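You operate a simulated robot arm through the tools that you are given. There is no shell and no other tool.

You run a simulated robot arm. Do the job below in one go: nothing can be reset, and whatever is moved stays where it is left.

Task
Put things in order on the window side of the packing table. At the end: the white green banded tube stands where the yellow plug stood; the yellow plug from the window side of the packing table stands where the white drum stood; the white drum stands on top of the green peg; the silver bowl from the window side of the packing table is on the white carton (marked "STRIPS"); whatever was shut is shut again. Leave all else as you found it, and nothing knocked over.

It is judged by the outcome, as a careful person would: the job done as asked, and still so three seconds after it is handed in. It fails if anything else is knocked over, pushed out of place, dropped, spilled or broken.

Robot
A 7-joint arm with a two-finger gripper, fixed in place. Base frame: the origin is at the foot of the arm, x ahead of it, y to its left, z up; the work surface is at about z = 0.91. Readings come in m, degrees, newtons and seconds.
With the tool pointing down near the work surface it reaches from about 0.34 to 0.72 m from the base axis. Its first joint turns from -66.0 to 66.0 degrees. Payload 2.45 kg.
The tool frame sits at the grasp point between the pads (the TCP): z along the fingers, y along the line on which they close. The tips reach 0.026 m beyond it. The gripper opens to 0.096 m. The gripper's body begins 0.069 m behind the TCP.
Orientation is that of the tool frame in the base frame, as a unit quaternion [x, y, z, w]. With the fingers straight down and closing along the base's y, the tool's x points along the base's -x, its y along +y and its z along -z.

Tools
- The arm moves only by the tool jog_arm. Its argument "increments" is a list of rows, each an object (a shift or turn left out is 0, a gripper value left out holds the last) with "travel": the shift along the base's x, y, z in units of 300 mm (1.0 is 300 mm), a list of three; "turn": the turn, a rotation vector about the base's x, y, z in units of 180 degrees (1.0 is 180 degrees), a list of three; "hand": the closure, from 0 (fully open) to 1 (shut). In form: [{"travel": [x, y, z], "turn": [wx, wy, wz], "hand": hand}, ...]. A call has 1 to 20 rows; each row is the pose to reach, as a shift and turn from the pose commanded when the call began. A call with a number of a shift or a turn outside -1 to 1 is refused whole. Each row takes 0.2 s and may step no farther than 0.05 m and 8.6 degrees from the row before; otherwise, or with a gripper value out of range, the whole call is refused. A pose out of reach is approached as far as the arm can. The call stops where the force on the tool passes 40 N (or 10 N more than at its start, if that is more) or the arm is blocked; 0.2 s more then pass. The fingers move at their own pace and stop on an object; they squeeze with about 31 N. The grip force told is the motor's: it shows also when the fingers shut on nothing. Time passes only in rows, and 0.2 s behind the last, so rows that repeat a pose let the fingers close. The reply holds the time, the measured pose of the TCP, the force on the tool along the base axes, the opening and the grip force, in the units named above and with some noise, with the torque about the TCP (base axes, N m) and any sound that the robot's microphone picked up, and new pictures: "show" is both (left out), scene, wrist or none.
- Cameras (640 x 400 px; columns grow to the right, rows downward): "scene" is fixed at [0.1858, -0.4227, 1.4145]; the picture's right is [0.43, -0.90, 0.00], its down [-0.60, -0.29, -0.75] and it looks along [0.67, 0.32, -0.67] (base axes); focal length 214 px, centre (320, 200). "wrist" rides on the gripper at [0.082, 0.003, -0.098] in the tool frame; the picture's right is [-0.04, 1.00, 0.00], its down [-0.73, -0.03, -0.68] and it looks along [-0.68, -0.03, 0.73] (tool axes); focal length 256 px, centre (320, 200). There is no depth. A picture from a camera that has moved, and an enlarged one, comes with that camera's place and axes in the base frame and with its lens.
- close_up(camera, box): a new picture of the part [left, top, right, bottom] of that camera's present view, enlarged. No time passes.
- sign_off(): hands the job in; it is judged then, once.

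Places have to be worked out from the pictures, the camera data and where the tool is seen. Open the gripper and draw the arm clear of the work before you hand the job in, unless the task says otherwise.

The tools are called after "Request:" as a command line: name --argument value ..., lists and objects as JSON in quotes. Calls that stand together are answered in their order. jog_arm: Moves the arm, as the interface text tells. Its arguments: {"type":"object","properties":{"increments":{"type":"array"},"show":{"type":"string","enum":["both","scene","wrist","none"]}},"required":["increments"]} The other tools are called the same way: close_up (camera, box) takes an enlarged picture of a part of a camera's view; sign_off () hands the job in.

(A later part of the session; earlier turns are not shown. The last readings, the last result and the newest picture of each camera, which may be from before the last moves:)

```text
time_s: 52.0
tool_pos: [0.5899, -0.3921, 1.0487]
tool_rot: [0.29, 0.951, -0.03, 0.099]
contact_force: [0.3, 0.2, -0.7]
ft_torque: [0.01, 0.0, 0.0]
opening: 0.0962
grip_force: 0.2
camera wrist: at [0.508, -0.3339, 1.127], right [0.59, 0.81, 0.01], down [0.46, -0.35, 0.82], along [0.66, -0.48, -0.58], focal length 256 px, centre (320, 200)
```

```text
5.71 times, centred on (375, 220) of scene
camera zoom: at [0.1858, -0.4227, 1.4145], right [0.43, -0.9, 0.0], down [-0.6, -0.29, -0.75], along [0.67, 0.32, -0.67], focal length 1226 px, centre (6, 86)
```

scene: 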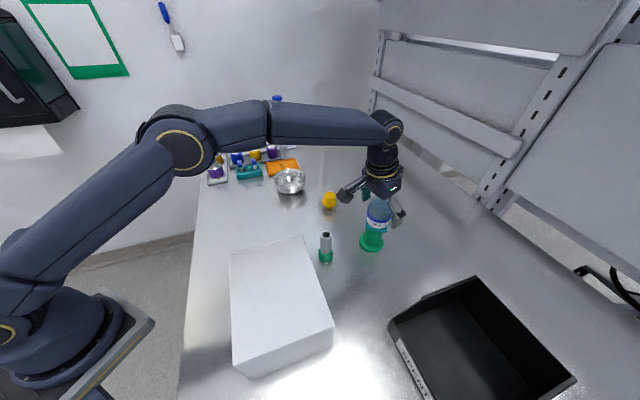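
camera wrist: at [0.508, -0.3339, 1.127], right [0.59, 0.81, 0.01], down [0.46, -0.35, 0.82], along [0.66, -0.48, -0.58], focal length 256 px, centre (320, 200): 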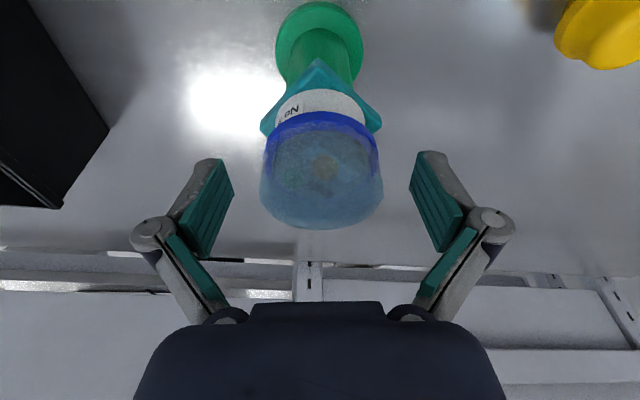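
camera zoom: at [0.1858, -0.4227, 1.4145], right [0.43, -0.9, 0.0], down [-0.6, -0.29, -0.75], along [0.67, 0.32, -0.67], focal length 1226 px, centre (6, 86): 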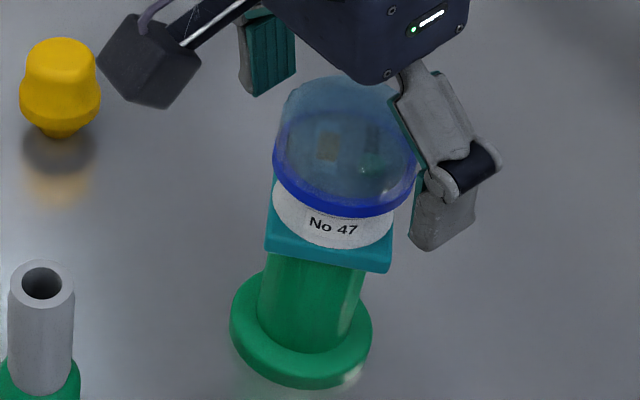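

The drum stands stably on the peg with its lid on. I withdraw up and back along the tool axis.

Request:
jog_arm --increments '[{"travel": [-0.012, 0.008, 0.07]}, {"travel": [-0.025, 0.017, 0.14]}, {"travel": [-0.04, 0.027, 0.23]}, {"travel": [-0.0575, 0.0387, 0.326]}]' --show "both"

Request:
close_up --camera "wrist" --box '[240, 0, 440, 200]'

Request:
close_up --camera "scene" --box '[320, 180, 400, 260]'

```text
time_s: 53.0
tool_pos: [0.5714, -0.3805, 1.1475]
tool_rot: [0.29, 0.951, -0.031, 0.1]
contact_force: [-0.1, 0.0, -0.1]
ft_torque: [-0.02, 0.01, 0.01]
opening: 0.096
grip_force: 0.0
camera wrist: at [0.4902, -0.3215, 1.2267], right [0.59, 0.81, 0.01], down [0.46, -0.35, 0.82], along [0.66, -0.48, -0.58], focal length 256 px, centre (320, 200)
```

scene: 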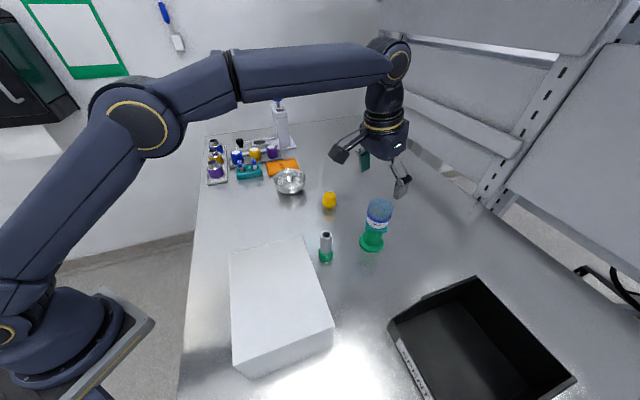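
wrist: 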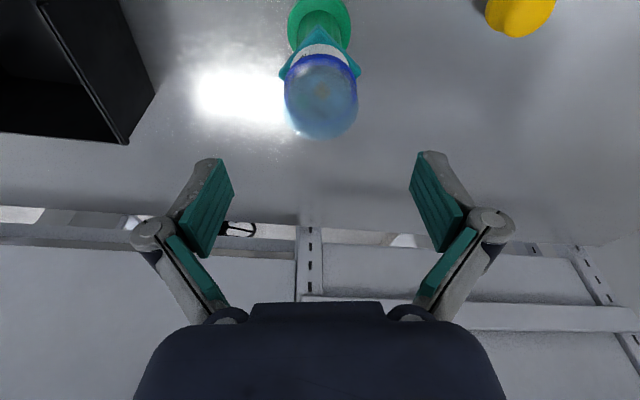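

```text
2.00 times, centred on (340, 100) of wrist
camera zoom: at [0.4902, -0.3215, 1.2267], right [0.59, 0.81, 0.01], down [0.46, -0.35, 0.82], along [0.66, -0.48, -0.58], focal length 512 px, centre (280, 400)
```

zoom: 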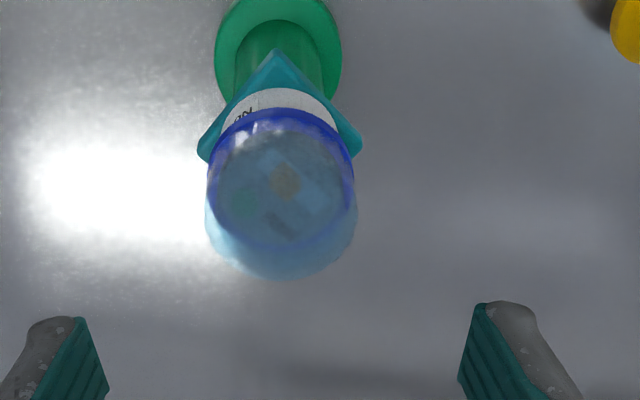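

```text
5.00 times, centred on (360, 220) of scene
camera zoom: at [0.1858, -0.4227, 1.4145], right [0.43, -0.9, 0.0], down [-0.6, -0.29, -0.75], along [0.67, 0.32, -0.67], focal length 1072 px, centre (120, 100)
```

zoom: 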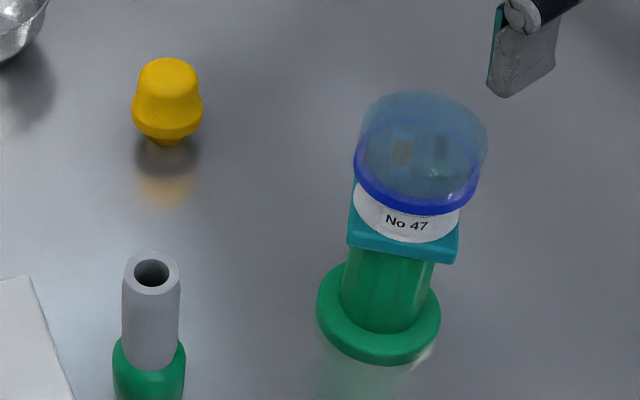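

The drum is standing cleanly on the peg. Next is the yellow plug near (0.675, -0.224). It's close to the reach limit, so I keep the 12° outward tilt, turn the heading to -18.4° (radial there) and move to a viewing pose behind it.

Request:
jog_arm --increments '[{"travel": [-0.01, 0.05, 0.02], "turn": [0, 0, 0.02]}, {"travel": [-0.01, 0.14, 0.02], "turn": [0, 0, 0.05]}, {"travel": [0, 0.24, 0.02], "turn": [0, 0, 0.0867]}, {"travel": [0.01, 0.36, 0], "turn": [0, 0, 0.0867]}, {"travel": [0.02, 0.48, -0.07], "turn": [0, 0, 0.0867]}, {"travel": [0.029, 0.58, -0.16], "turn": [0, 0, 0.0867], "hand": 0.2}, {"travel": [0.029, 0.625, -0.225], "turn": [0, 0, 0.0867], "hand": 0.2}, {"travel": [0.029, 0.625, -0.225], "turn": [0, 0, 0.0867], "hand": 0.2}]' --show "both"

Request:
close_up --camera "wrist" --box '[240, 80, 400, 220]'

Request:
close_up --camera "scene" --box '[270, 160, 370, 250]'

```text
time_s: 54.8
tool_pos: [0.5833, -0.1928, 1.077]
tool_rot: [0.158, 0.982, -0.017, 0.103]
contact_force: [-0.1, -0.2, 0.3]
ft_torque: [0.0, -0.01, 0.0]
opening: 0.0767
grip_force: 0.1
camera wrist: at [0.4891, -0.1587, 1.157], right [0.35, 0.94, 0.01], down [0.54, -0.21, 0.82], along [0.77, -0.28, -0.58], focal length 256 px, centre (320, 200)
```

scene: 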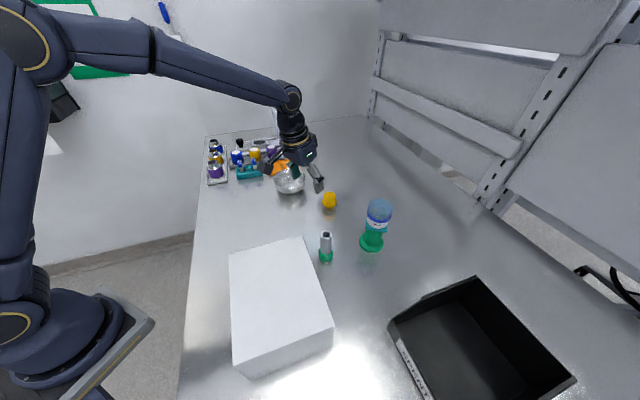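
wrist: 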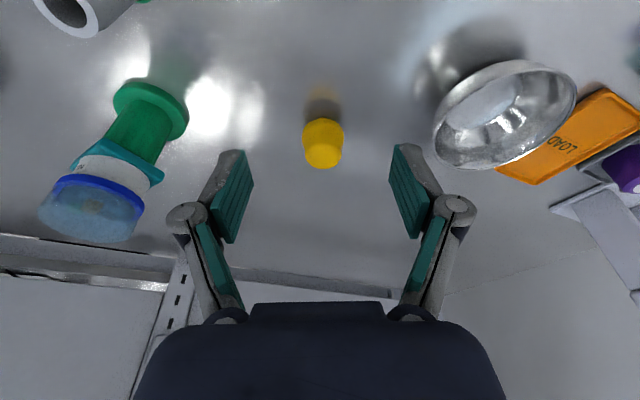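

```text
2.86 times, centred on (320, 150) of wrist
camera zoom: at [0.4891, -0.1587, 1.157], right [0.35, 0.94, 0.01], down [0.54, -0.21, 0.82], along [0.77, -0.28, -0.58], focal length 731 px, centre (320, 343)
```

zoom: 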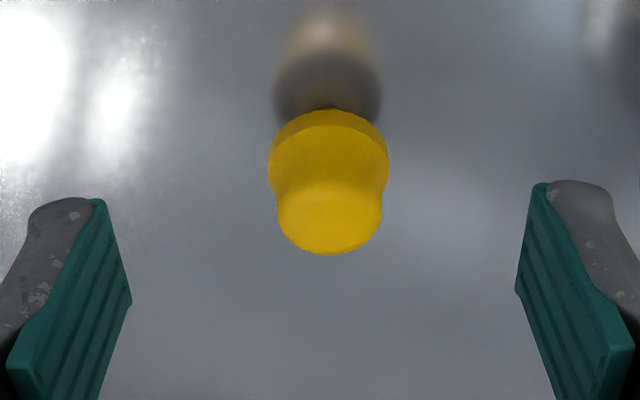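

```text
4.44 times, centred on (320, 205) of scene
camera zoom: at [0.1858, -0.4227, 1.4145], right [0.43, -0.9, 0.0], down [-0.6, -0.29, -0.75], along [0.67, 0.32, -0.67], focal length 953 px, centre (320, 178)
```

zoom: 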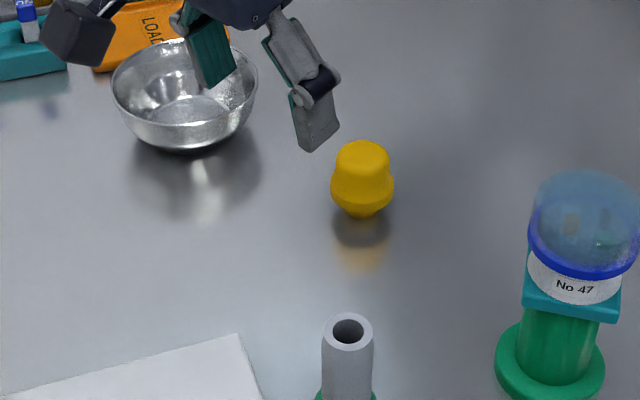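

The plug measures at (0.673, -0.222), flange about 0.049 m wide, top z≈0.963; I record that as the tube's later destination. I move over it at z≈1.02 with the fingers part-open.

Request:
jog_arm --increments '[{"travel": [0.08, -0.026, -0.03]}, {"travel": [0.16, -0.052, -0.08]}, {"travel": [0.24, -0.078, -0.14]}, {"travel": [0.299, -0.097, -0.19]}, {"travel": [0.299, -0.097, -0.19]}]' --show "both"

Request:
close_up --camera "wrist" --box '[220, 60, 420, 260]'

Request:
close_up --camera "scene" --box '[280, 150, 370, 230]'

```text
time_s: 56.0
tool_pos: [0.6719, -0.2227, 1.0201]
tool_rot: [0.158, 0.982, -0.016, 0.103]
contact_force: [0.1, -0.6, -0.3]
ft_torque: [-0.01, -0.02, 0.01]
opening: 0.0769
grip_force: 0.1
camera wrist: at [0.5769, -0.1877, 1.0989], right [0.35, 0.94, 0.01], down [0.54, -0.21, 0.82], along [0.77, -0.28, -0.58], focal length 256 px, centre (320, 200)
```

scene: 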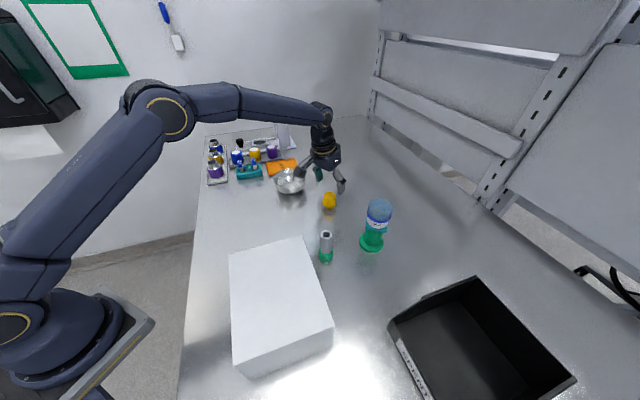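
wrist: 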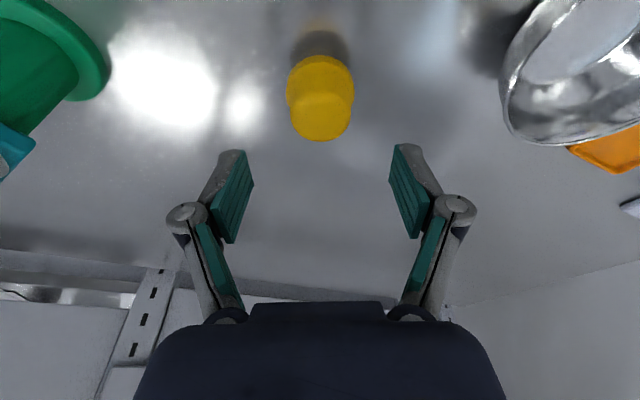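

```text
2.00 times, centred on (320, 160) of wrist
camera zoom: at [0.5769, -0.1877, 1.0989], right [0.35, 0.94, 0.01], down [0.54, -0.21, 0.82], along [0.77, -0.28, -0.58], focal length 512 px, centre (320, 280)
```

zoom: 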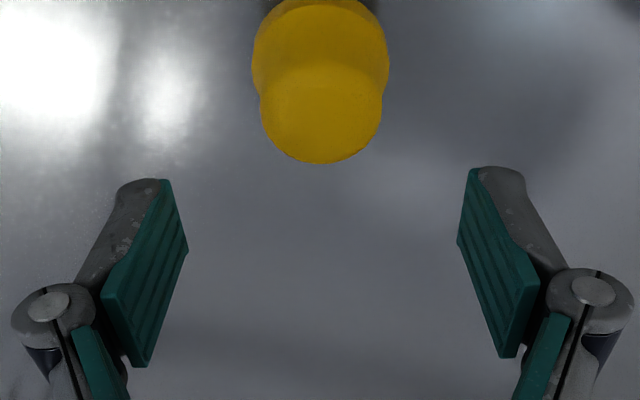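

```text
5.00 times, centred on (325, 190) of scene
camera zoom: at [0.1858, -0.4227, 1.4145], right [0.43, -0.9, 0.0], down [-0.6, -0.29, -0.75], along [0.67, 0.32, -0.67], focal length 1072 px, centre (295, 250)
```

zoom: 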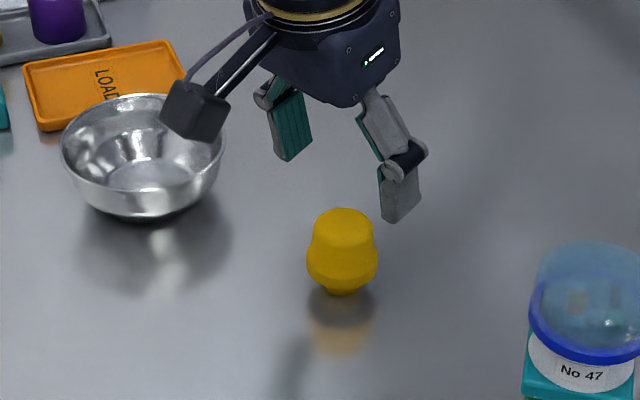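

The plug is centred between the fingers in the wrist view, and my position estimate is confirmed. I descend to TCP z≈0.942 and close on the flange.

Request:
jog_arm --increments '[{"travel": [0.003, 0.002, -0.08]}, {"travel": [0.003, 0.002, -0.16]}, {"travel": [0.003, 0.002, -0.22]}, {"travel": [0.003, 0.002, -0.26]}, {"travel": [0.003, 0.002, -0.26]}]' --show "both"

Request:
close_up --camera "scene" --box '[280, 150, 370, 230]'

Request:
close_up --camera "wrist" --box '[220, 80, 420, 280]'

```text
time_s: 57.2
tool_pos: [0.6712, -0.2216, 0.9438]
tool_rot: [0.159, 0.982, -0.017, 0.104]
contact_force: [0.0, -0.7, -0.2]
ft_torque: [0.01, -0.02, -0.01]
opening: 0.0768
grip_force: 0.1
camera wrist: at [0.5767, -0.1873, 1.0227], right [0.35, 0.94, 0.01], down [0.54, -0.21, 0.82], along [0.77, -0.28, -0.58], focal length 256 px, centre (320, 200)
```

scene: 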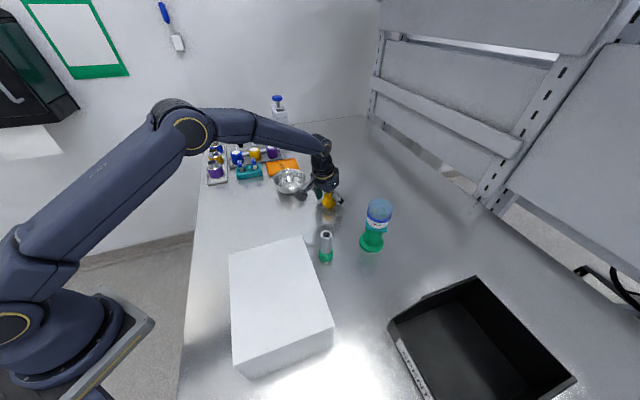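
wrist: 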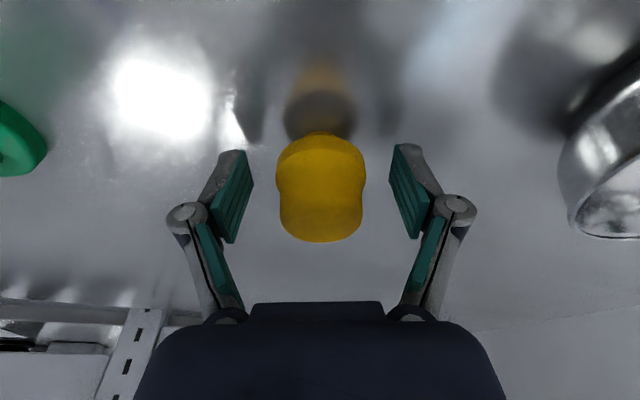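

```text
5.00 times, centred on (325, 190) of scene
camera zoom: at [0.1858, -0.4227, 1.4145], right [0.43, -0.9, 0.0], down [-0.6, -0.29, -0.75], along [0.67, 0.32, -0.67], focal length 1072 px, centre (295, 250)
```

zoom: 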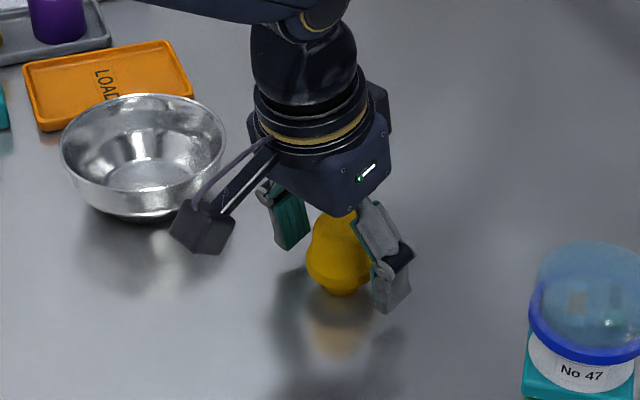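

```text
2.00 times, centred on (320, 180) of wrist
camera zoom: at [0.5767, -0.1873, 1.0227], right [0.35, 0.94, 0.01], down [0.54, -0.21, 0.82], along [0.77, -0.28, -0.58], focal length 512 px, centre (320, 240)
```

zoom: 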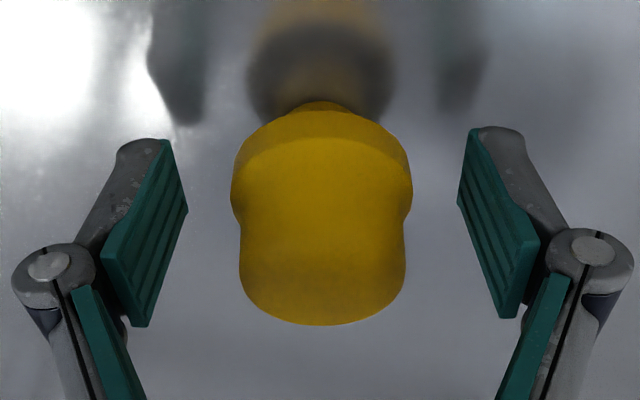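

The plug sits centred between the pads. I close and lift gently to test.

Request:
jog_arm --increments '[{"travel": [0, 0, 0], "hand": 1}, {"travel": [0, 0, 0], "hand": 1}, {"travel": [0, 0, 0], "hand": 1}, {"travel": [0, 0, 0], "hand": 1}, {"travel": [0, 0, 0.02]}, {"travel": [0, 0, 0.06]}, {"travel": [0, 0, 0.1]}]' --show "both"

Request:
close_up --camera "scene" --box '[280, 150, 370, 230]'

Request:
close_up --camera "wrist" --box '[220, 80, 420, 280]'

```text
time_s: 58.8
tool_pos: [0.6722, -0.2222, 0.9745]
tool_rot: [0.158, 0.982, -0.017, 0.103]
contact_force: [0.2, -0.3, -1.0]
ft_torque: [0.03, 0.0, 0.01]
opening: 0.0459
grip_force: 31.3
camera wrist: at [0.5777, -0.1875, 1.0528], right [0.35, 0.94, 0.01], down [0.54, -0.21, 0.82], along [0.77, -0.28, -0.58], focal length 256 px, centre (320, 200)
```

scene: 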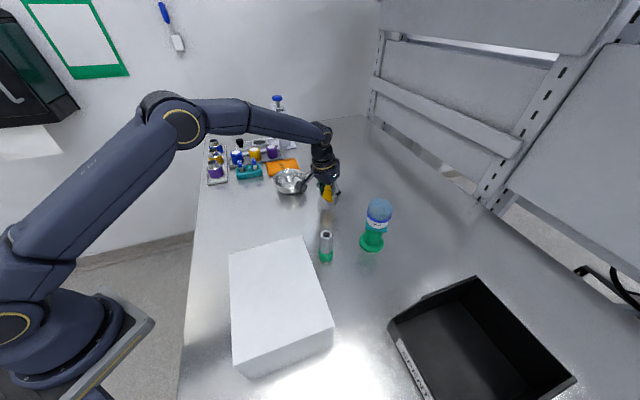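
wrist: 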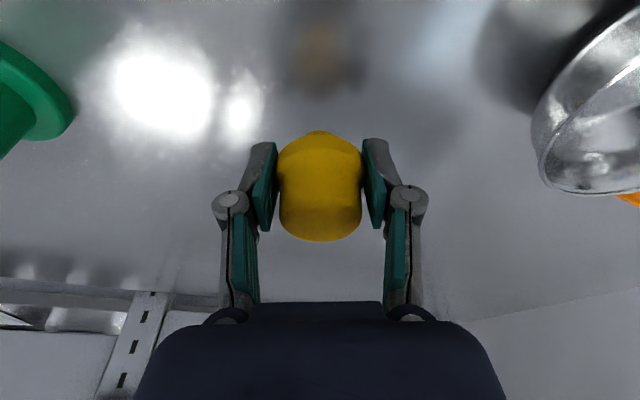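

```text
5.00 times, centred on (325, 190) of scene
camera zoom: at [0.1858, -0.4227, 1.4145], right [0.43, -0.9, 0.0], down [-0.6, -0.29, -0.75], along [0.67, 0.32, -0.67], focal length 1072 px, centre (295, 250)
```

zoom: 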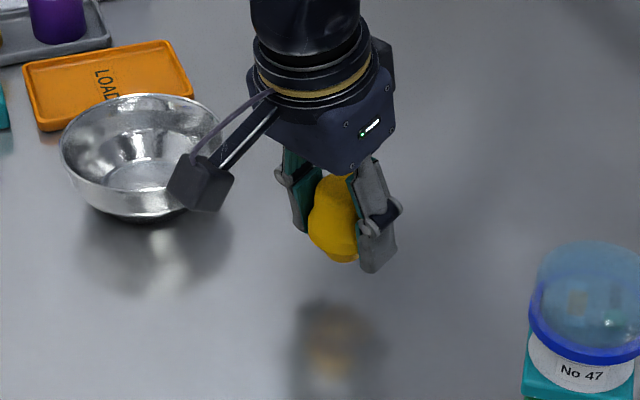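

```text
2.00 times, centred on (320, 180) of wrist
camera zoom: at [0.5777, -0.1875, 1.0528], right [0.35, 0.94, 0.01], down [0.54, -0.21, 0.82], along [0.77, -0.28, -0.58], focal length 512 px, centre (320, 240)
```

zoom: 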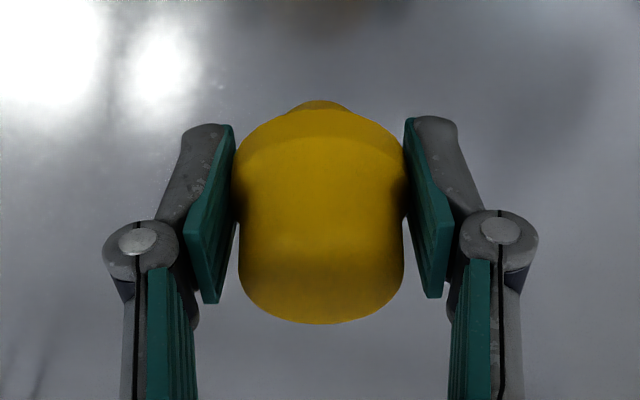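

The plug is held level. I carry it to the drum's old spot at (0.518, -0.181), turning the heading to -90° on the way so the camera and fingers stay clear of the carton.

Request:
jog_arm --increments '[{"travel": [-0.02, 0.005, 0.1], "turn": [0, 0, 0]}, {"travel": [-0.06, 0.016, 0.18], "turn": [0, 0, -0.035]}, {"travel": [-0.11, 0.029, 0.183], "turn": [0, 0, -0.075]}, {"travel": [-0.16, 0.043, 0.183], "turn": [0, 0, -0.115]}, {"travel": [-0.21, 0.056, 0.183], "turn": [0, 0, -0.155]}, {"travel": [-0.26, 0.069, 0.183], "turn": [0, 0, -0.195]}, {"travel": [-0.31, 0.083, 0.183], "turn": [0, 0, -0.235]}, {"travel": [-0.36, 0.096, 0.183], "turn": [0, 0, -0.275]}, {"travel": [-0.41, 0.11, 0.183], "turn": [0, 0, -0.315]}, {"travel": [-0.46, 0.123, 0.183], "turn": [0, 0, -0.355]}, {"travel": [-0.513, 0.137, 0.183], "turn": [0, 0, -0.398]}, {"travel": [-0.513, 0.137, 0.183], "turn": [0, 0, -0.398]}]' --show "both"

Request:
close_up --camera "scene" --box '[250, 170, 350, 260]'

```text
time_s: 61.4
tool_pos: [0.5178, -0.1798, 1.0307]
tool_rot: [0.703, 0.704, -0.074, 0.074]
contact_force: [-0.2, 0.5, 0.0]
ft_torque: [0.0, -0.01, 0.02]
opening: 0.0458
grip_force: 30.7
camera wrist: at [0.5207, -0.0802, 1.1087], right [1.0, -0.04, 0.01], down [-0.03, -0.58, 0.82], along [-0.03, -0.82, -0.58], focal length 256 px, centre (320, 200)
```

scene: 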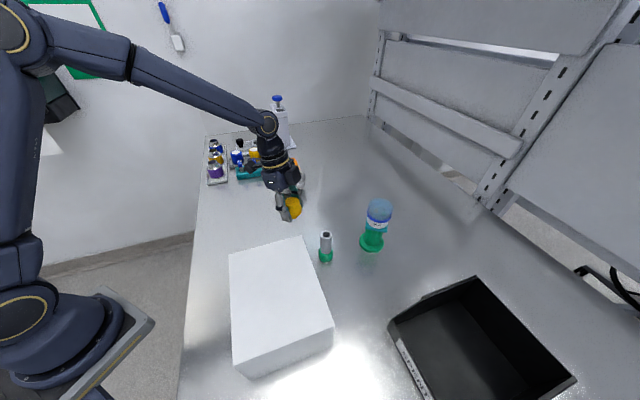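
wrist: 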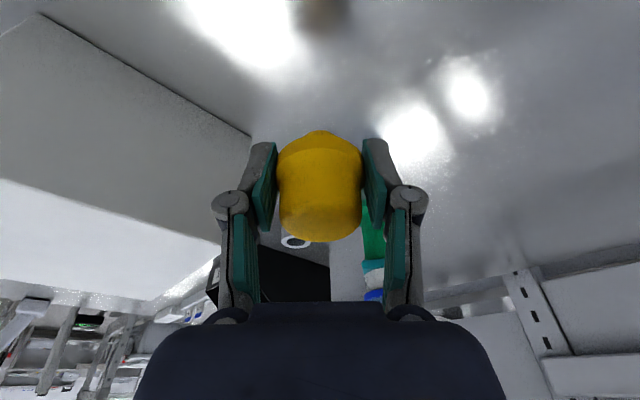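

```text
4.44 times, centred on (300, 215) of scene
camera zoom: at [0.1858, -0.4227, 1.4145], right [0.43, -0.9, 0.0], down [-0.6, -0.29, -0.75], along [0.67, 0.32, -0.67], focal length 953 px, centre (409, 133)
```

zoom: 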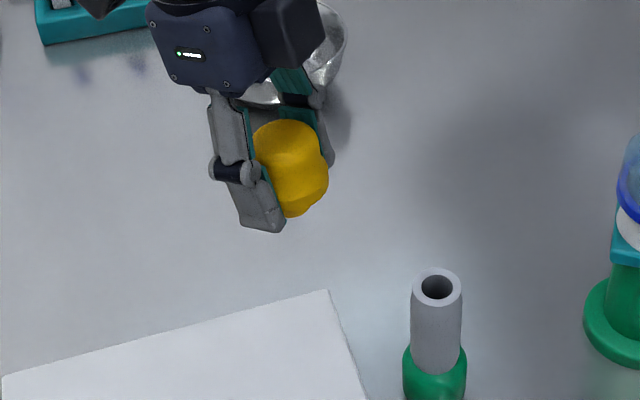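

The plug hangs upright over (0.518, -0.180). I lower it to just above the table, then in small steps until it touches.

Request:
jog_arm --increments '[{"travel": [0, -0.003, -0.09]}, {"travel": [0, -0.003, -0.18]}, {"travel": [0, -0.003, -0.25]}, {"travel": [0, -0.003, -0.272]}, {"travel": [0, -0.003, -0.272]}]' --show "none"

Request:
jog_arm --increments '[{"travel": [0, 0, -0.005]}, {"travel": [0, 0, -0.01]}, {"travel": [0, 0, -0.01]}]' --show "none"

```text
time_s: 62.6
tool_pos: [0.5189, -0.1816, 0.9451]
tool_rot: [0.703, 0.704, -0.073, 0.074]
contact_force: [0.3, 0.4, 0.0]
ft_torque: [0.02, 0.01, 0.0]
opening: 0.046
grip_force: 30.8
```

```text
time_s: 63.4
tool_pos: [0.5167, -0.1814, 0.9445]
tool_rot: [0.702, 0.704, -0.073, 0.076]
contact_force: [-4.0, 0.8, 15.0]
ft_torque: [-0.01, 0.12, -0.01]
opening: 0.0461
grip_force: 31.0
```

Contact with 15 N: the plug is on the table. I ease up slightly, open, and look before withdrawing.

Request:
jog_arm --increments '[{"travel": [0, 0, 0.004], "hand": 1}, {"travel": [0, 0, 0.004], "hand": 0.2}, {"travel": [0, 0, 0.004], "hand": 0.2}, {"travel": [0, 0, 0.004], "hand": 0.2}]' --show "both"

Request:
close_up --camera "wrist" --box '[220, 80, 420, 280]'

```text
time_s: 64.4
tool_pos: [0.5195, -0.1805, 0.946]
tool_rot: [0.703, 0.704, -0.075, 0.073]
contact_force: [-0.6, -0.4, 0.1]
ft_torque: [-0.02, 0.02, 0.02]
opening: 0.0771
grip_force: 0.0
camera wrist: at [0.5208, -0.0811, 1.024], right [1.0, -0.04, 0.01], down [-0.03, -0.58, 0.82], along [-0.03, -0.82, -0.58], focal length 256 px, centre (320, 200)
```

scene: 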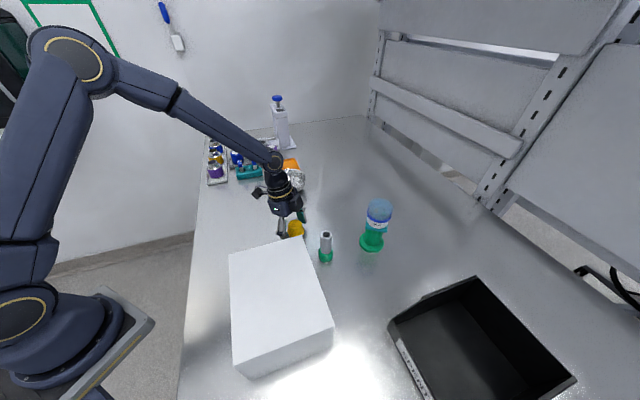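
wrist: 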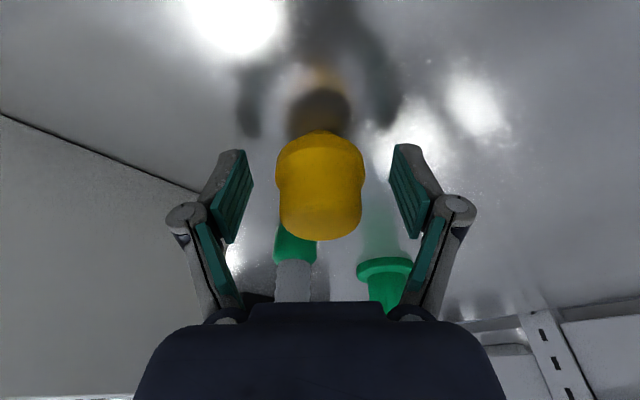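

```text
2.00 times, centred on (320, 180) of wrist
camera zoom: at [0.5208, -0.0811, 1.024], right [1.0, -0.04, 0.01], down [-0.03, -0.58, 0.82], along [-0.03, -0.82, -0.58], focal length 512 px, centre (320, 240)
```

zoom: 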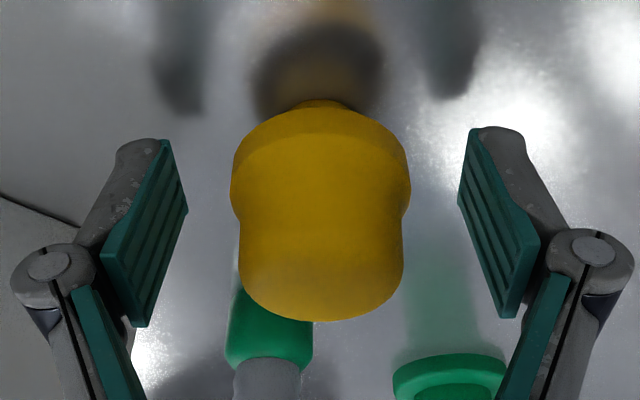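

The plug stands upright in the drum's old place. I withdraw up and back along the tool axis and look at the result and the tube.

Request:
jog_arm --increments '[{"travel": [0, 0.02, 0.09]}, {"travel": [0, 0.04, 0.19]}, {"travel": [0, 0.065, 0.3]}, {"travel": [0, 0.1, 0.42]}, {"travel": [0, 0.1, 0.42]}]' --show "both"

Request:
close_up --camera "wrist" --box '[240, 60, 400, 220]'

Request:
close_up --camera "scene" --box '[270, 190, 400, 280]'

```text
time_s: 65.6
tool_pos: [0.5182, -0.151, 1.0724]
tool_rot: [0.702, 0.704, -0.074, 0.075]
contact_force: [-0.1, 1.0, 0.3]
ft_torque: [0.0, -0.01, -0.02]
opening: 0.077
grip_force: 0.0
camera wrist: at [0.5207, -0.0509, 1.1509], right [1.0, -0.04, 0.01], down [-0.03, -0.58, 0.82], along [-0.03, -0.82, -0.58], focal length 256 px, centre (320, 200)
```

scene: 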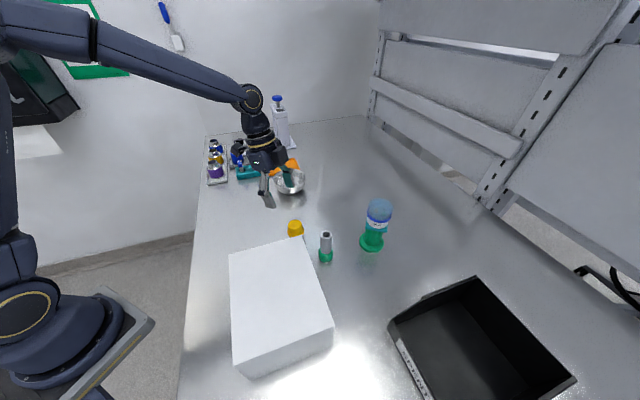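
wrist: 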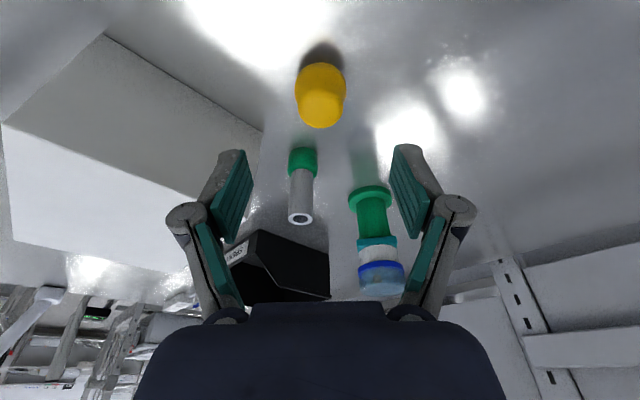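

```text
2.50 times, centred on (320, 140) of wrist
camera zoom: at [0.5207, -0.0509, 1.1509], right [1.0, -0.04, 0.01], down [-0.03, -0.58, 0.82], along [-0.03, -0.82, -0.58], focal length 640 px, centre (320, 350)
```

zoom: 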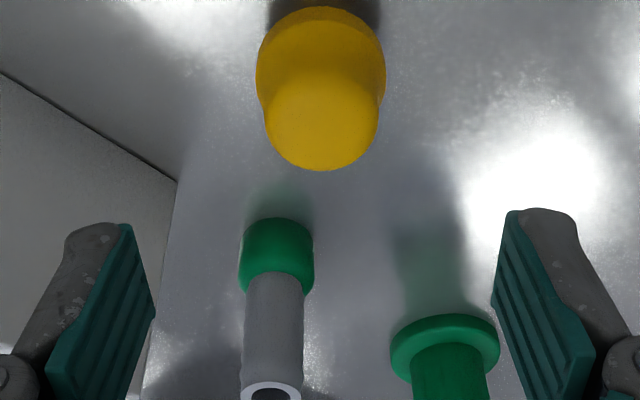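

```text
4.44 times, centred on (335, 235) of scene
camera zoom: at [0.1858, -0.4227, 1.4145], right [0.43, -0.9, 0.0], down [-0.6, -0.29, -0.75], along [0.67, 0.32, -0.67], focal length 953 px, centre (253, 44)
```

zoom: 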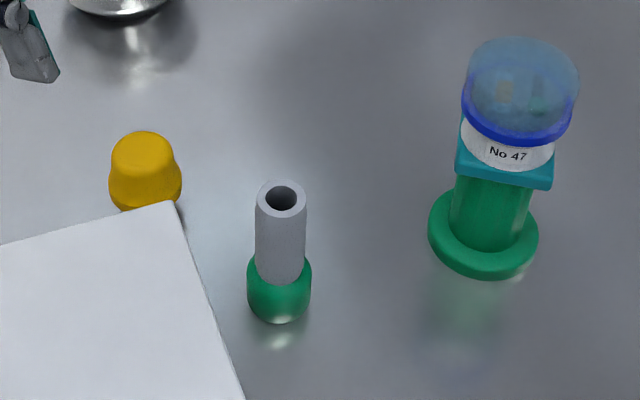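

Plug and drum both look right. The tube measures at (0.490, -0.294) with top z≈1.005. I move over it at safe height, turning the heading to -65° so the fingers run roughly parallel to the carton face.

Request:
jog_arm --increments '[{"travel": [-0.015, -0.08, -0.01], "turn": [0, 0, 0.035], "hand": 0.35}, {"travel": [-0.03, -0.16, -0.02], "turn": [0, 0, 0.07], "hand": 0.35}, {"travel": [-0.047, -0.24, -0.03], "turn": [0, 0, 0.105], "hand": 0.35}, {"travel": [-0.062, -0.32, -0.035], "turn": [0, 0, 0.139], "hand": 0.35}, {"travel": [-0.078, -0.4, -0.04], "turn": [0, 0, 0.139], "hand": 0.35}, {"travel": [-0.093, -0.477, -0.04], "turn": [0, 0, 0.139], "hand": 0.35}, {"travel": [-0.093, -0.477, -0.04], "turn": [0, 0, 0.139], "hand": 0.35}]' --show "both"

Request:
close_up --camera "wrist" --box '[220, 60, 420, 260]'

Request:
close_up --camera "scene" --box '[270, 170, 400, 280]'

```text
time_s: 67.2
tool_pos: [0.4908, -0.2946, 1.0585]
tool_rot: [0.533, 0.84, -0.056, 0.088]
contact_force: [-0.3, 0.0, -0.6]
ft_torque: [0.04, 0.02, 0.03]
opening: 0.0625
grip_force: 0.1
camera wrist: at [0.4513, -0.2035, 1.1372], right [0.92, 0.39, 0.01], down [0.22, -0.53, 0.82], along [0.32, -0.75, -0.58], focal length 256 px, centre (320, 200)
```

scene: 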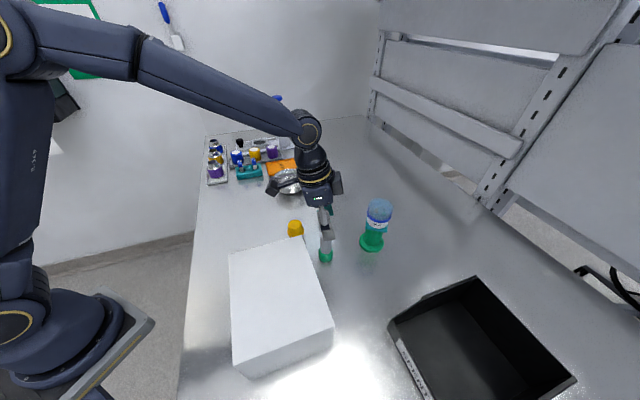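
wrist: 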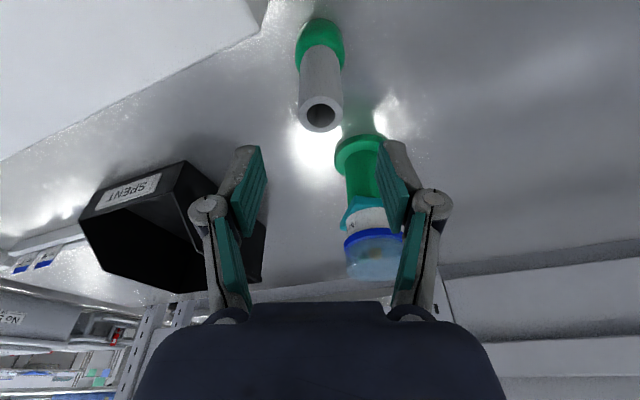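

```text
2.00 times, centred on (320, 160) of wrist
camera zoom: at [0.4513, -0.2035, 1.1372], right [0.92, 0.39, 0.01], down [0.22, -0.53, 0.82], along [0.32, -0.75, -0.58], focal length 512 px, centre (320, 280)
```

zoom: 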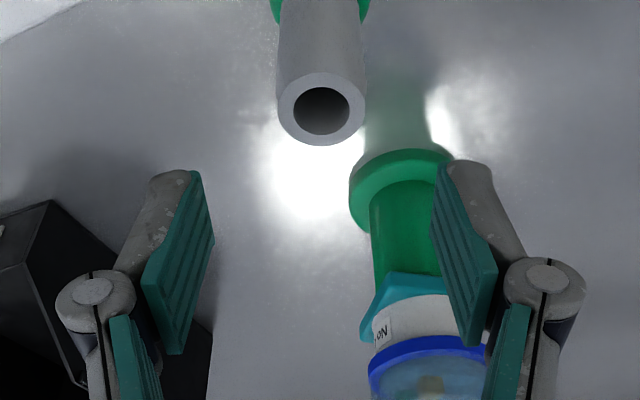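

```text
3.64 times, centred on (335, 225) of scene
camera zoom: at [0.1858, -0.4227, 1.4145], right [0.43, -0.9, 0.0], down [-0.6, -0.29, -0.75], along [0.67, 0.32, -0.67], focal length 780 px, centre (266, 109)
```

zoom: 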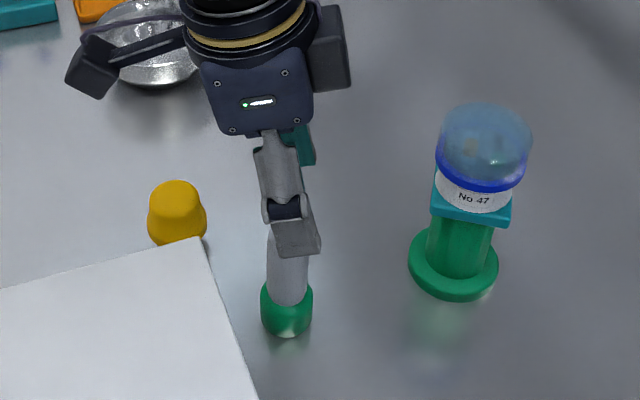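

The tube is centred between the fingers at (0.490, -0.293). I descend to z≈0.98 around the white upper part, and check before gripping.

Request:
jog_arm --increments '[{"travel": [-0.001, 0.003, -0.08]}, {"travel": [-0.002, 0.005, -0.16]}, {"travel": [-0.002, 0.005, -0.22]}, {"travel": [-0.002, 0.005, -0.262]}, {"travel": [-0.002, 0.005, -0.262]}]' --show "both"

Request:
close_up --camera "wrist" --box '[200, 60, 440, 280]'

Request:
close_up --camera "scene" --box '[270, 190, 380, 280]'

```text
time_s: 68.4
tool_pos: [0.4917, -0.2933, 0.9805]
tool_rot: [0.534, 0.839, -0.056, 0.088]
contact_force: [-0.5, -0.1, -0.5]
ft_torque: [0.0, -0.01, 0.01]
opening: 0.0623
grip_force: 0.0
camera wrist: at [0.4509, -0.2011, 1.0581], right [0.92, 0.39, 0.01], down [0.22, -0.53, 0.82], along [0.32, -0.75, -0.58], focal length 256 px, centre (320, 200)
```

scene: 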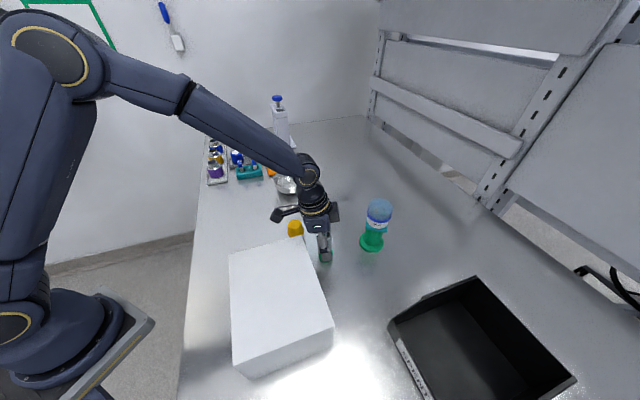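
wrist: 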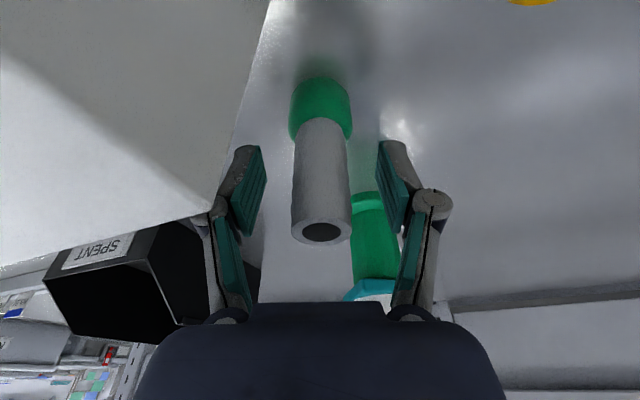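

```text
1.82 times, centred on (320, 170) of wrist
camera zoom: at [0.4509, -0.2011, 1.0581], right [0.92, 0.39, 0.01], down [0.22, -0.53, 0.82], along [0.32, -0.75, -0.58], focal length 465 px, centre (320, 254)
```

zoom: 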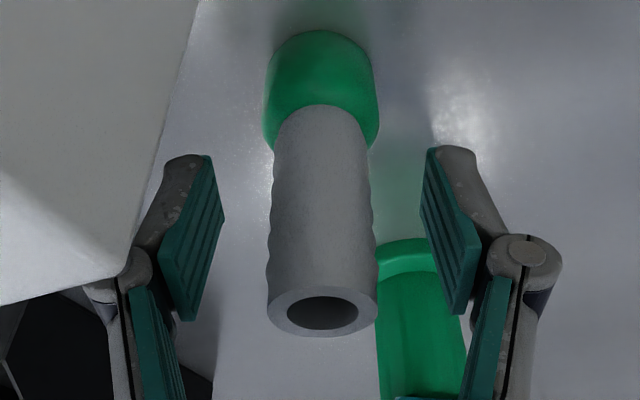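

```text
4.44 times, centred on (325, 235) of scene
camera zoom: at [0.1858, -0.4227, 1.4145], right [0.43, -0.9, 0.0], down [-0.6, -0.29, -0.75], along [0.67, 0.32, -0.67], focal length 953 px, centre (298, 44)
```

zoom: 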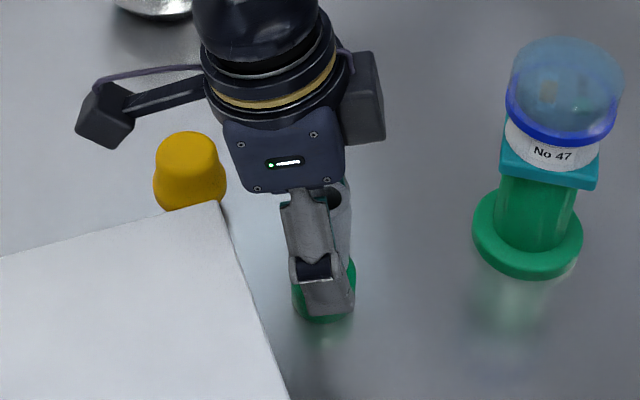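

No contact with the carton and the tube is centred. I close on it and lift slightly.

Request:
jog_arm --increments '[{"travel": [0, 0, 0], "hand": 1}, {"travel": [0, 0, 0], "hand": 1}, {"travel": [0, 0, 0], "hand": 1}, {"travel": [0, 0, 0], "hand": 1}, {"travel": [0, 0, 0.02]}, {"travel": [0, 0, 0.06]}, {"travel": [0, 0, 0.1]}]' --show "both"

Request:
close_up --camera "wrist" --box '[200, 60, 440, 280]'

Request:
close_up --camera "scene" --box '[270, 190, 380, 280]'

```text
time_s: 70.0
tool_pos: [0.4908, -0.2934, 1.0106]
tool_rot: [0.534, 0.839, -0.055, 0.089]
contact_force: [0.3, 0.3, -0.4]
ft_torque: [0.02, 0.02, 0.01]
opening: 0.0275
grip_force: 31.0
camera wrist: at [0.4507, -0.2019, 1.0899], right [0.92, 0.39, 0.01], down [0.22, -0.53, 0.82], along [0.32, -0.75, -0.58], focal length 256 px, centre (320, 200)
```

scene: 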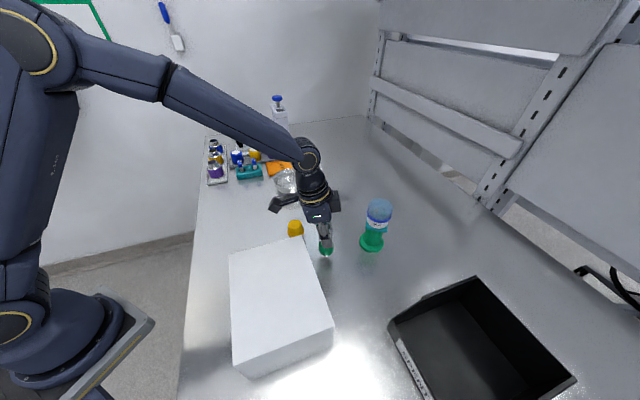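
wrist: 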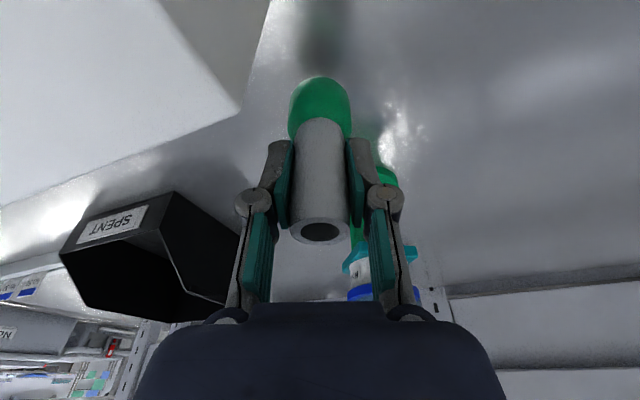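

```text
1.82 times, centred on (320, 170) of wrist
camera zoom: at [0.4507, -0.2019, 1.0899], right [0.92, 0.39, 0.01], down [0.22, -0.53, 0.82], along [0.32, -0.75, -0.58], focal length 465 px, centre (320, 254)
```

zoom: 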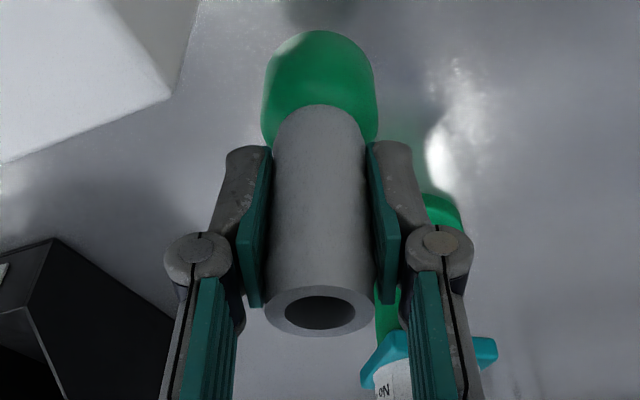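

```text
4.44 times, centred on (325, 235) of scene
camera zoom: at [0.1858, -0.4227, 1.4145], right [0.43, -0.9, 0.0], down [-0.6, -0.29, -0.75], along [0.67, 0.32, -0.67], focal length 953 px, centre (298, 44)
```

zoom: 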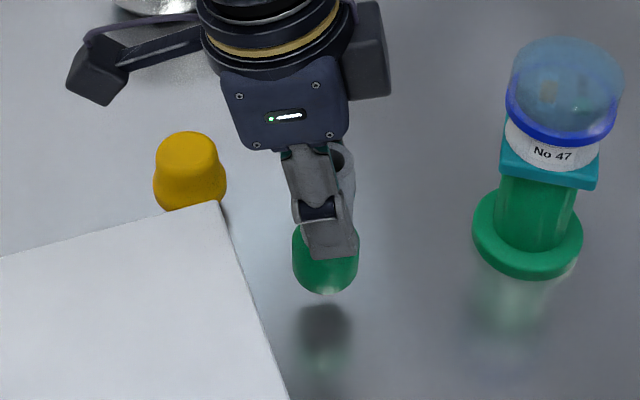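

The tube is held level, bottom about 0.0705 m below the TCP. I raise it and carry it to the plug's old spot (0.673, -0.222), turning the heading to -18°.

Request:
jog_arm --increments '[{"travel": [0, 0, 0.08]}, {"travel": [0.03, 0.012, 0.14]}, {"travel": [0.09, 0.035, 0.14], "turn": [0, 0, 0.03]}, {"travel": [0.16, 0.062, 0.14], "turn": [0, 0, 0.065]}, {"travel": [0.23, 0.09, 0.14], "turn": [0, 0, 0.1]}, {"travel": [0.3, 0.117, 0.14], "turn": [0, 0, 0.135]}, {"travel": [0.37, 0.144, 0.14], "turn": [0, 0, 0.17]}, {"travel": [0.44, 0.172, 0.14], "turn": [0, 0, 0.205]}, {"travel": [0.51, 0.199, 0.14], "turn": [0, 0, 0.24]}, {"travel": [0.57, 0.222, 0.14], "turn": [0, 0, 0.2594]}, {"travel": [0.608, 0.238, 0.13], "turn": [0, 0, 0.2594]}, {"travel": [0.608, 0.238, 0.13], "turn": [0, 0, 0.2594]}]' --show "both"

Request:
close_up --camera "scene" --box '[270, 150, 400, 260]'

Request:
close_up --camera "wrist" --box '[200, 40, 440, 260]'

```text
time_s: 72.6
tool_pos: [0.6721, -0.2194, 1.0502]
tool_rot: [0.157, 0.982, -0.017, 0.103]
contact_force: [0.3, 0.6, -0.3]
ft_torque: [0.02, 0.01, 0.03]
opening: 0.0279
grip_force: 30.8
camera wrist: at [0.5779, -0.1861, 1.1283], right [0.35, 0.94, 0.01], down [0.54, -0.21, 0.82], along [0.77, -0.28, -0.58], focal length 256 px, centre (320, 200)
```

scene: 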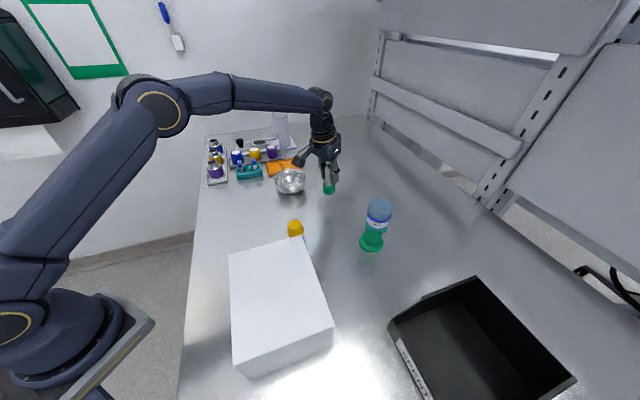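
wrist: 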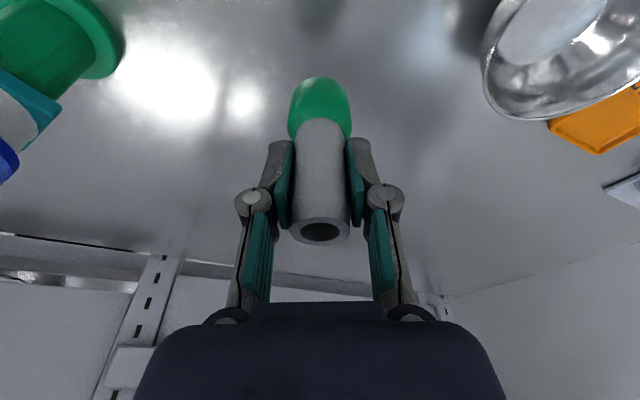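

```text
3.64 times, centred on (335, 205) of scene
camera zoom: at [0.1858, -0.4227, 1.4145], right [0.43, -0.9, 0.0], down [-0.6, -0.29, -0.75], along [0.67, 0.32, -0.67], focal length 780 px, centre (266, 182)
```

zoom: 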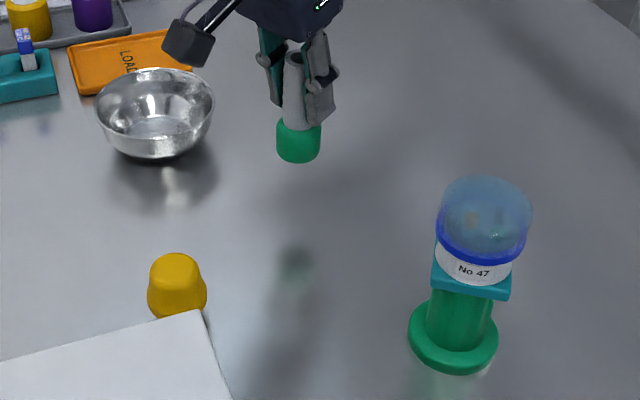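

```text
1.82 times, centred on (320, 150) of wrist
camera zoom: at [0.5779, -0.1861, 1.1283], right [0.35, 0.94, 0.01], down [0.54, -0.21, 0.82], along [0.77, -0.28, -0.58], focal length 465 px, centre (320, 291)
```

zoom: 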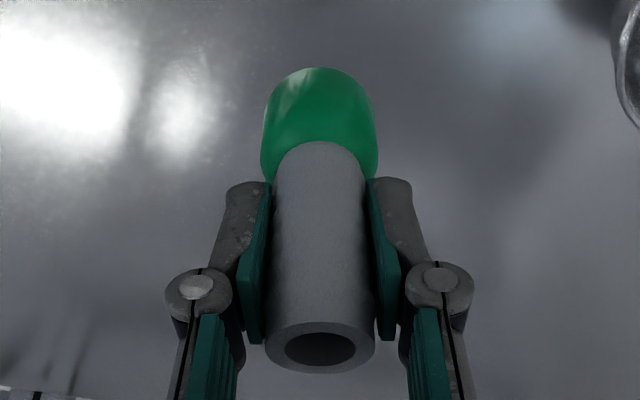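

The tube is over the spot; a small correction of about (-0, -2.5) mm in y brings it in line. I descend to just above the table and then step down to contact.

Request:
jog_arm --increments '[{"travel": [0.0, -0.008, -0.07]}, {"travel": [0.0, -0.008, -0.14]}, {"travel": [0.0, -0.008, -0.2]}, {"travel": [0.0, -0.008, -0.217]}, {"travel": [0.0, -0.008, -0.217]}]' --show "none"

Request:
jog_arm --increments '[{"travel": [0, 0, -0.006]}, {"travel": [0, 0, -0.011]}, {"travel": [0, 0, -0.011]}]' --show "none"

```text
time_s: 73.8
tool_pos: [0.6718, -0.2241, 0.9834]
tool_rot: [0.157, 0.982, -0.017, 0.102]
contact_force: [-0.4, 0.7, -0.2]
ft_torque: [-0.03, -0.02, -0.01]
opening: 0.0275
grip_force: 31.1
```

```text
time_s: 74.6
tool_pos: [0.6725, -0.2237, 0.9811]
tool_rot: [0.157, 0.982, -0.016, 0.103]
contact_force: [0.2, 0.2, 0.4]
ft_torque: [0.04, 0.0, -0.04]
opening: 0.0274
grip_force: 30.6
```

At z 0.981 there's no clear contact yet. I nudge +1.5 mm in y and continue down in 1 mm steps.

Request:
jog_arm --increments '[{"travel": [0, 0.005, 0]}, {"travel": [0, 0.005, -0.004]}, {"travel": [0, 0.005, -0.007]}, {"travel": [0, 0.005, -0.007]}]' --show "none"

```text
time_s: 75.6
tool_pos: [0.6716, -0.2221, 0.9793]
tool_rot: [0.158, 0.982, -0.016, 0.104]
contact_force: [0.1, -0.4, -0.4]
ft_torque: [0.01, -0.01, -0.01]
opening: 0.0275
grip_force: 30.9
```

Request:
close_up --camera "scene" --box '[290, 160, 370, 230]'

Request:
close_up --camera "wrist" --box '[220, 40, 420, 240]'

```text
5.71 times, centred on (330, 195) of scene
camera zoom: at [0.1858, -0.4227, 1.4145], right [0.43, -0.9, 0.0], down [-0.6, -0.29, -0.75], along [0.67, 0.32, -0.67], focal length 1226 px, centre (263, 229)
```

zoom: 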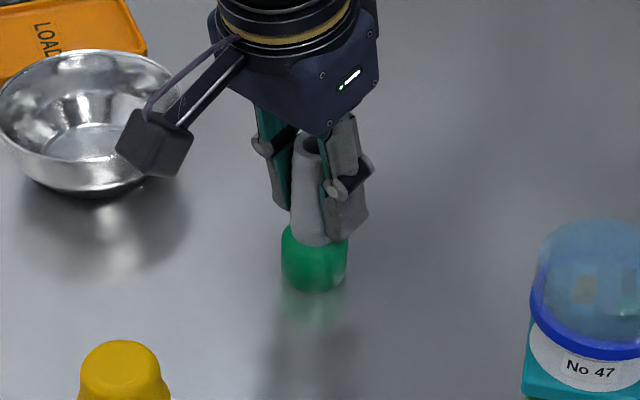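

```text
2.00 times, centred on (320, 140) of wrist
camera zoom: at [0.5776, -0.1879, 1.0584], right [0.35, 0.94, 0.01], down [0.54, -0.21, 0.82], along [0.77, -0.28, -0.58], focal length 512 px, centre (320, 320)
```

zoom: 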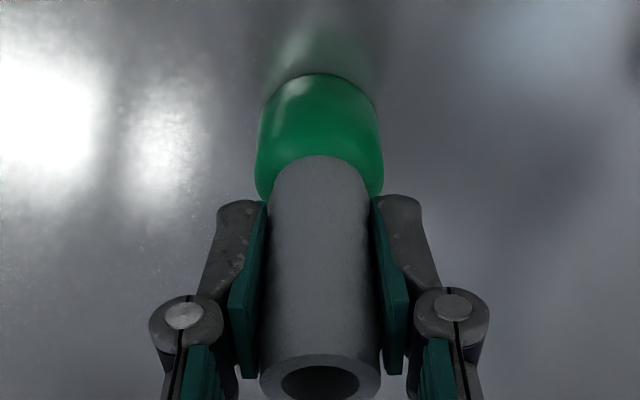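

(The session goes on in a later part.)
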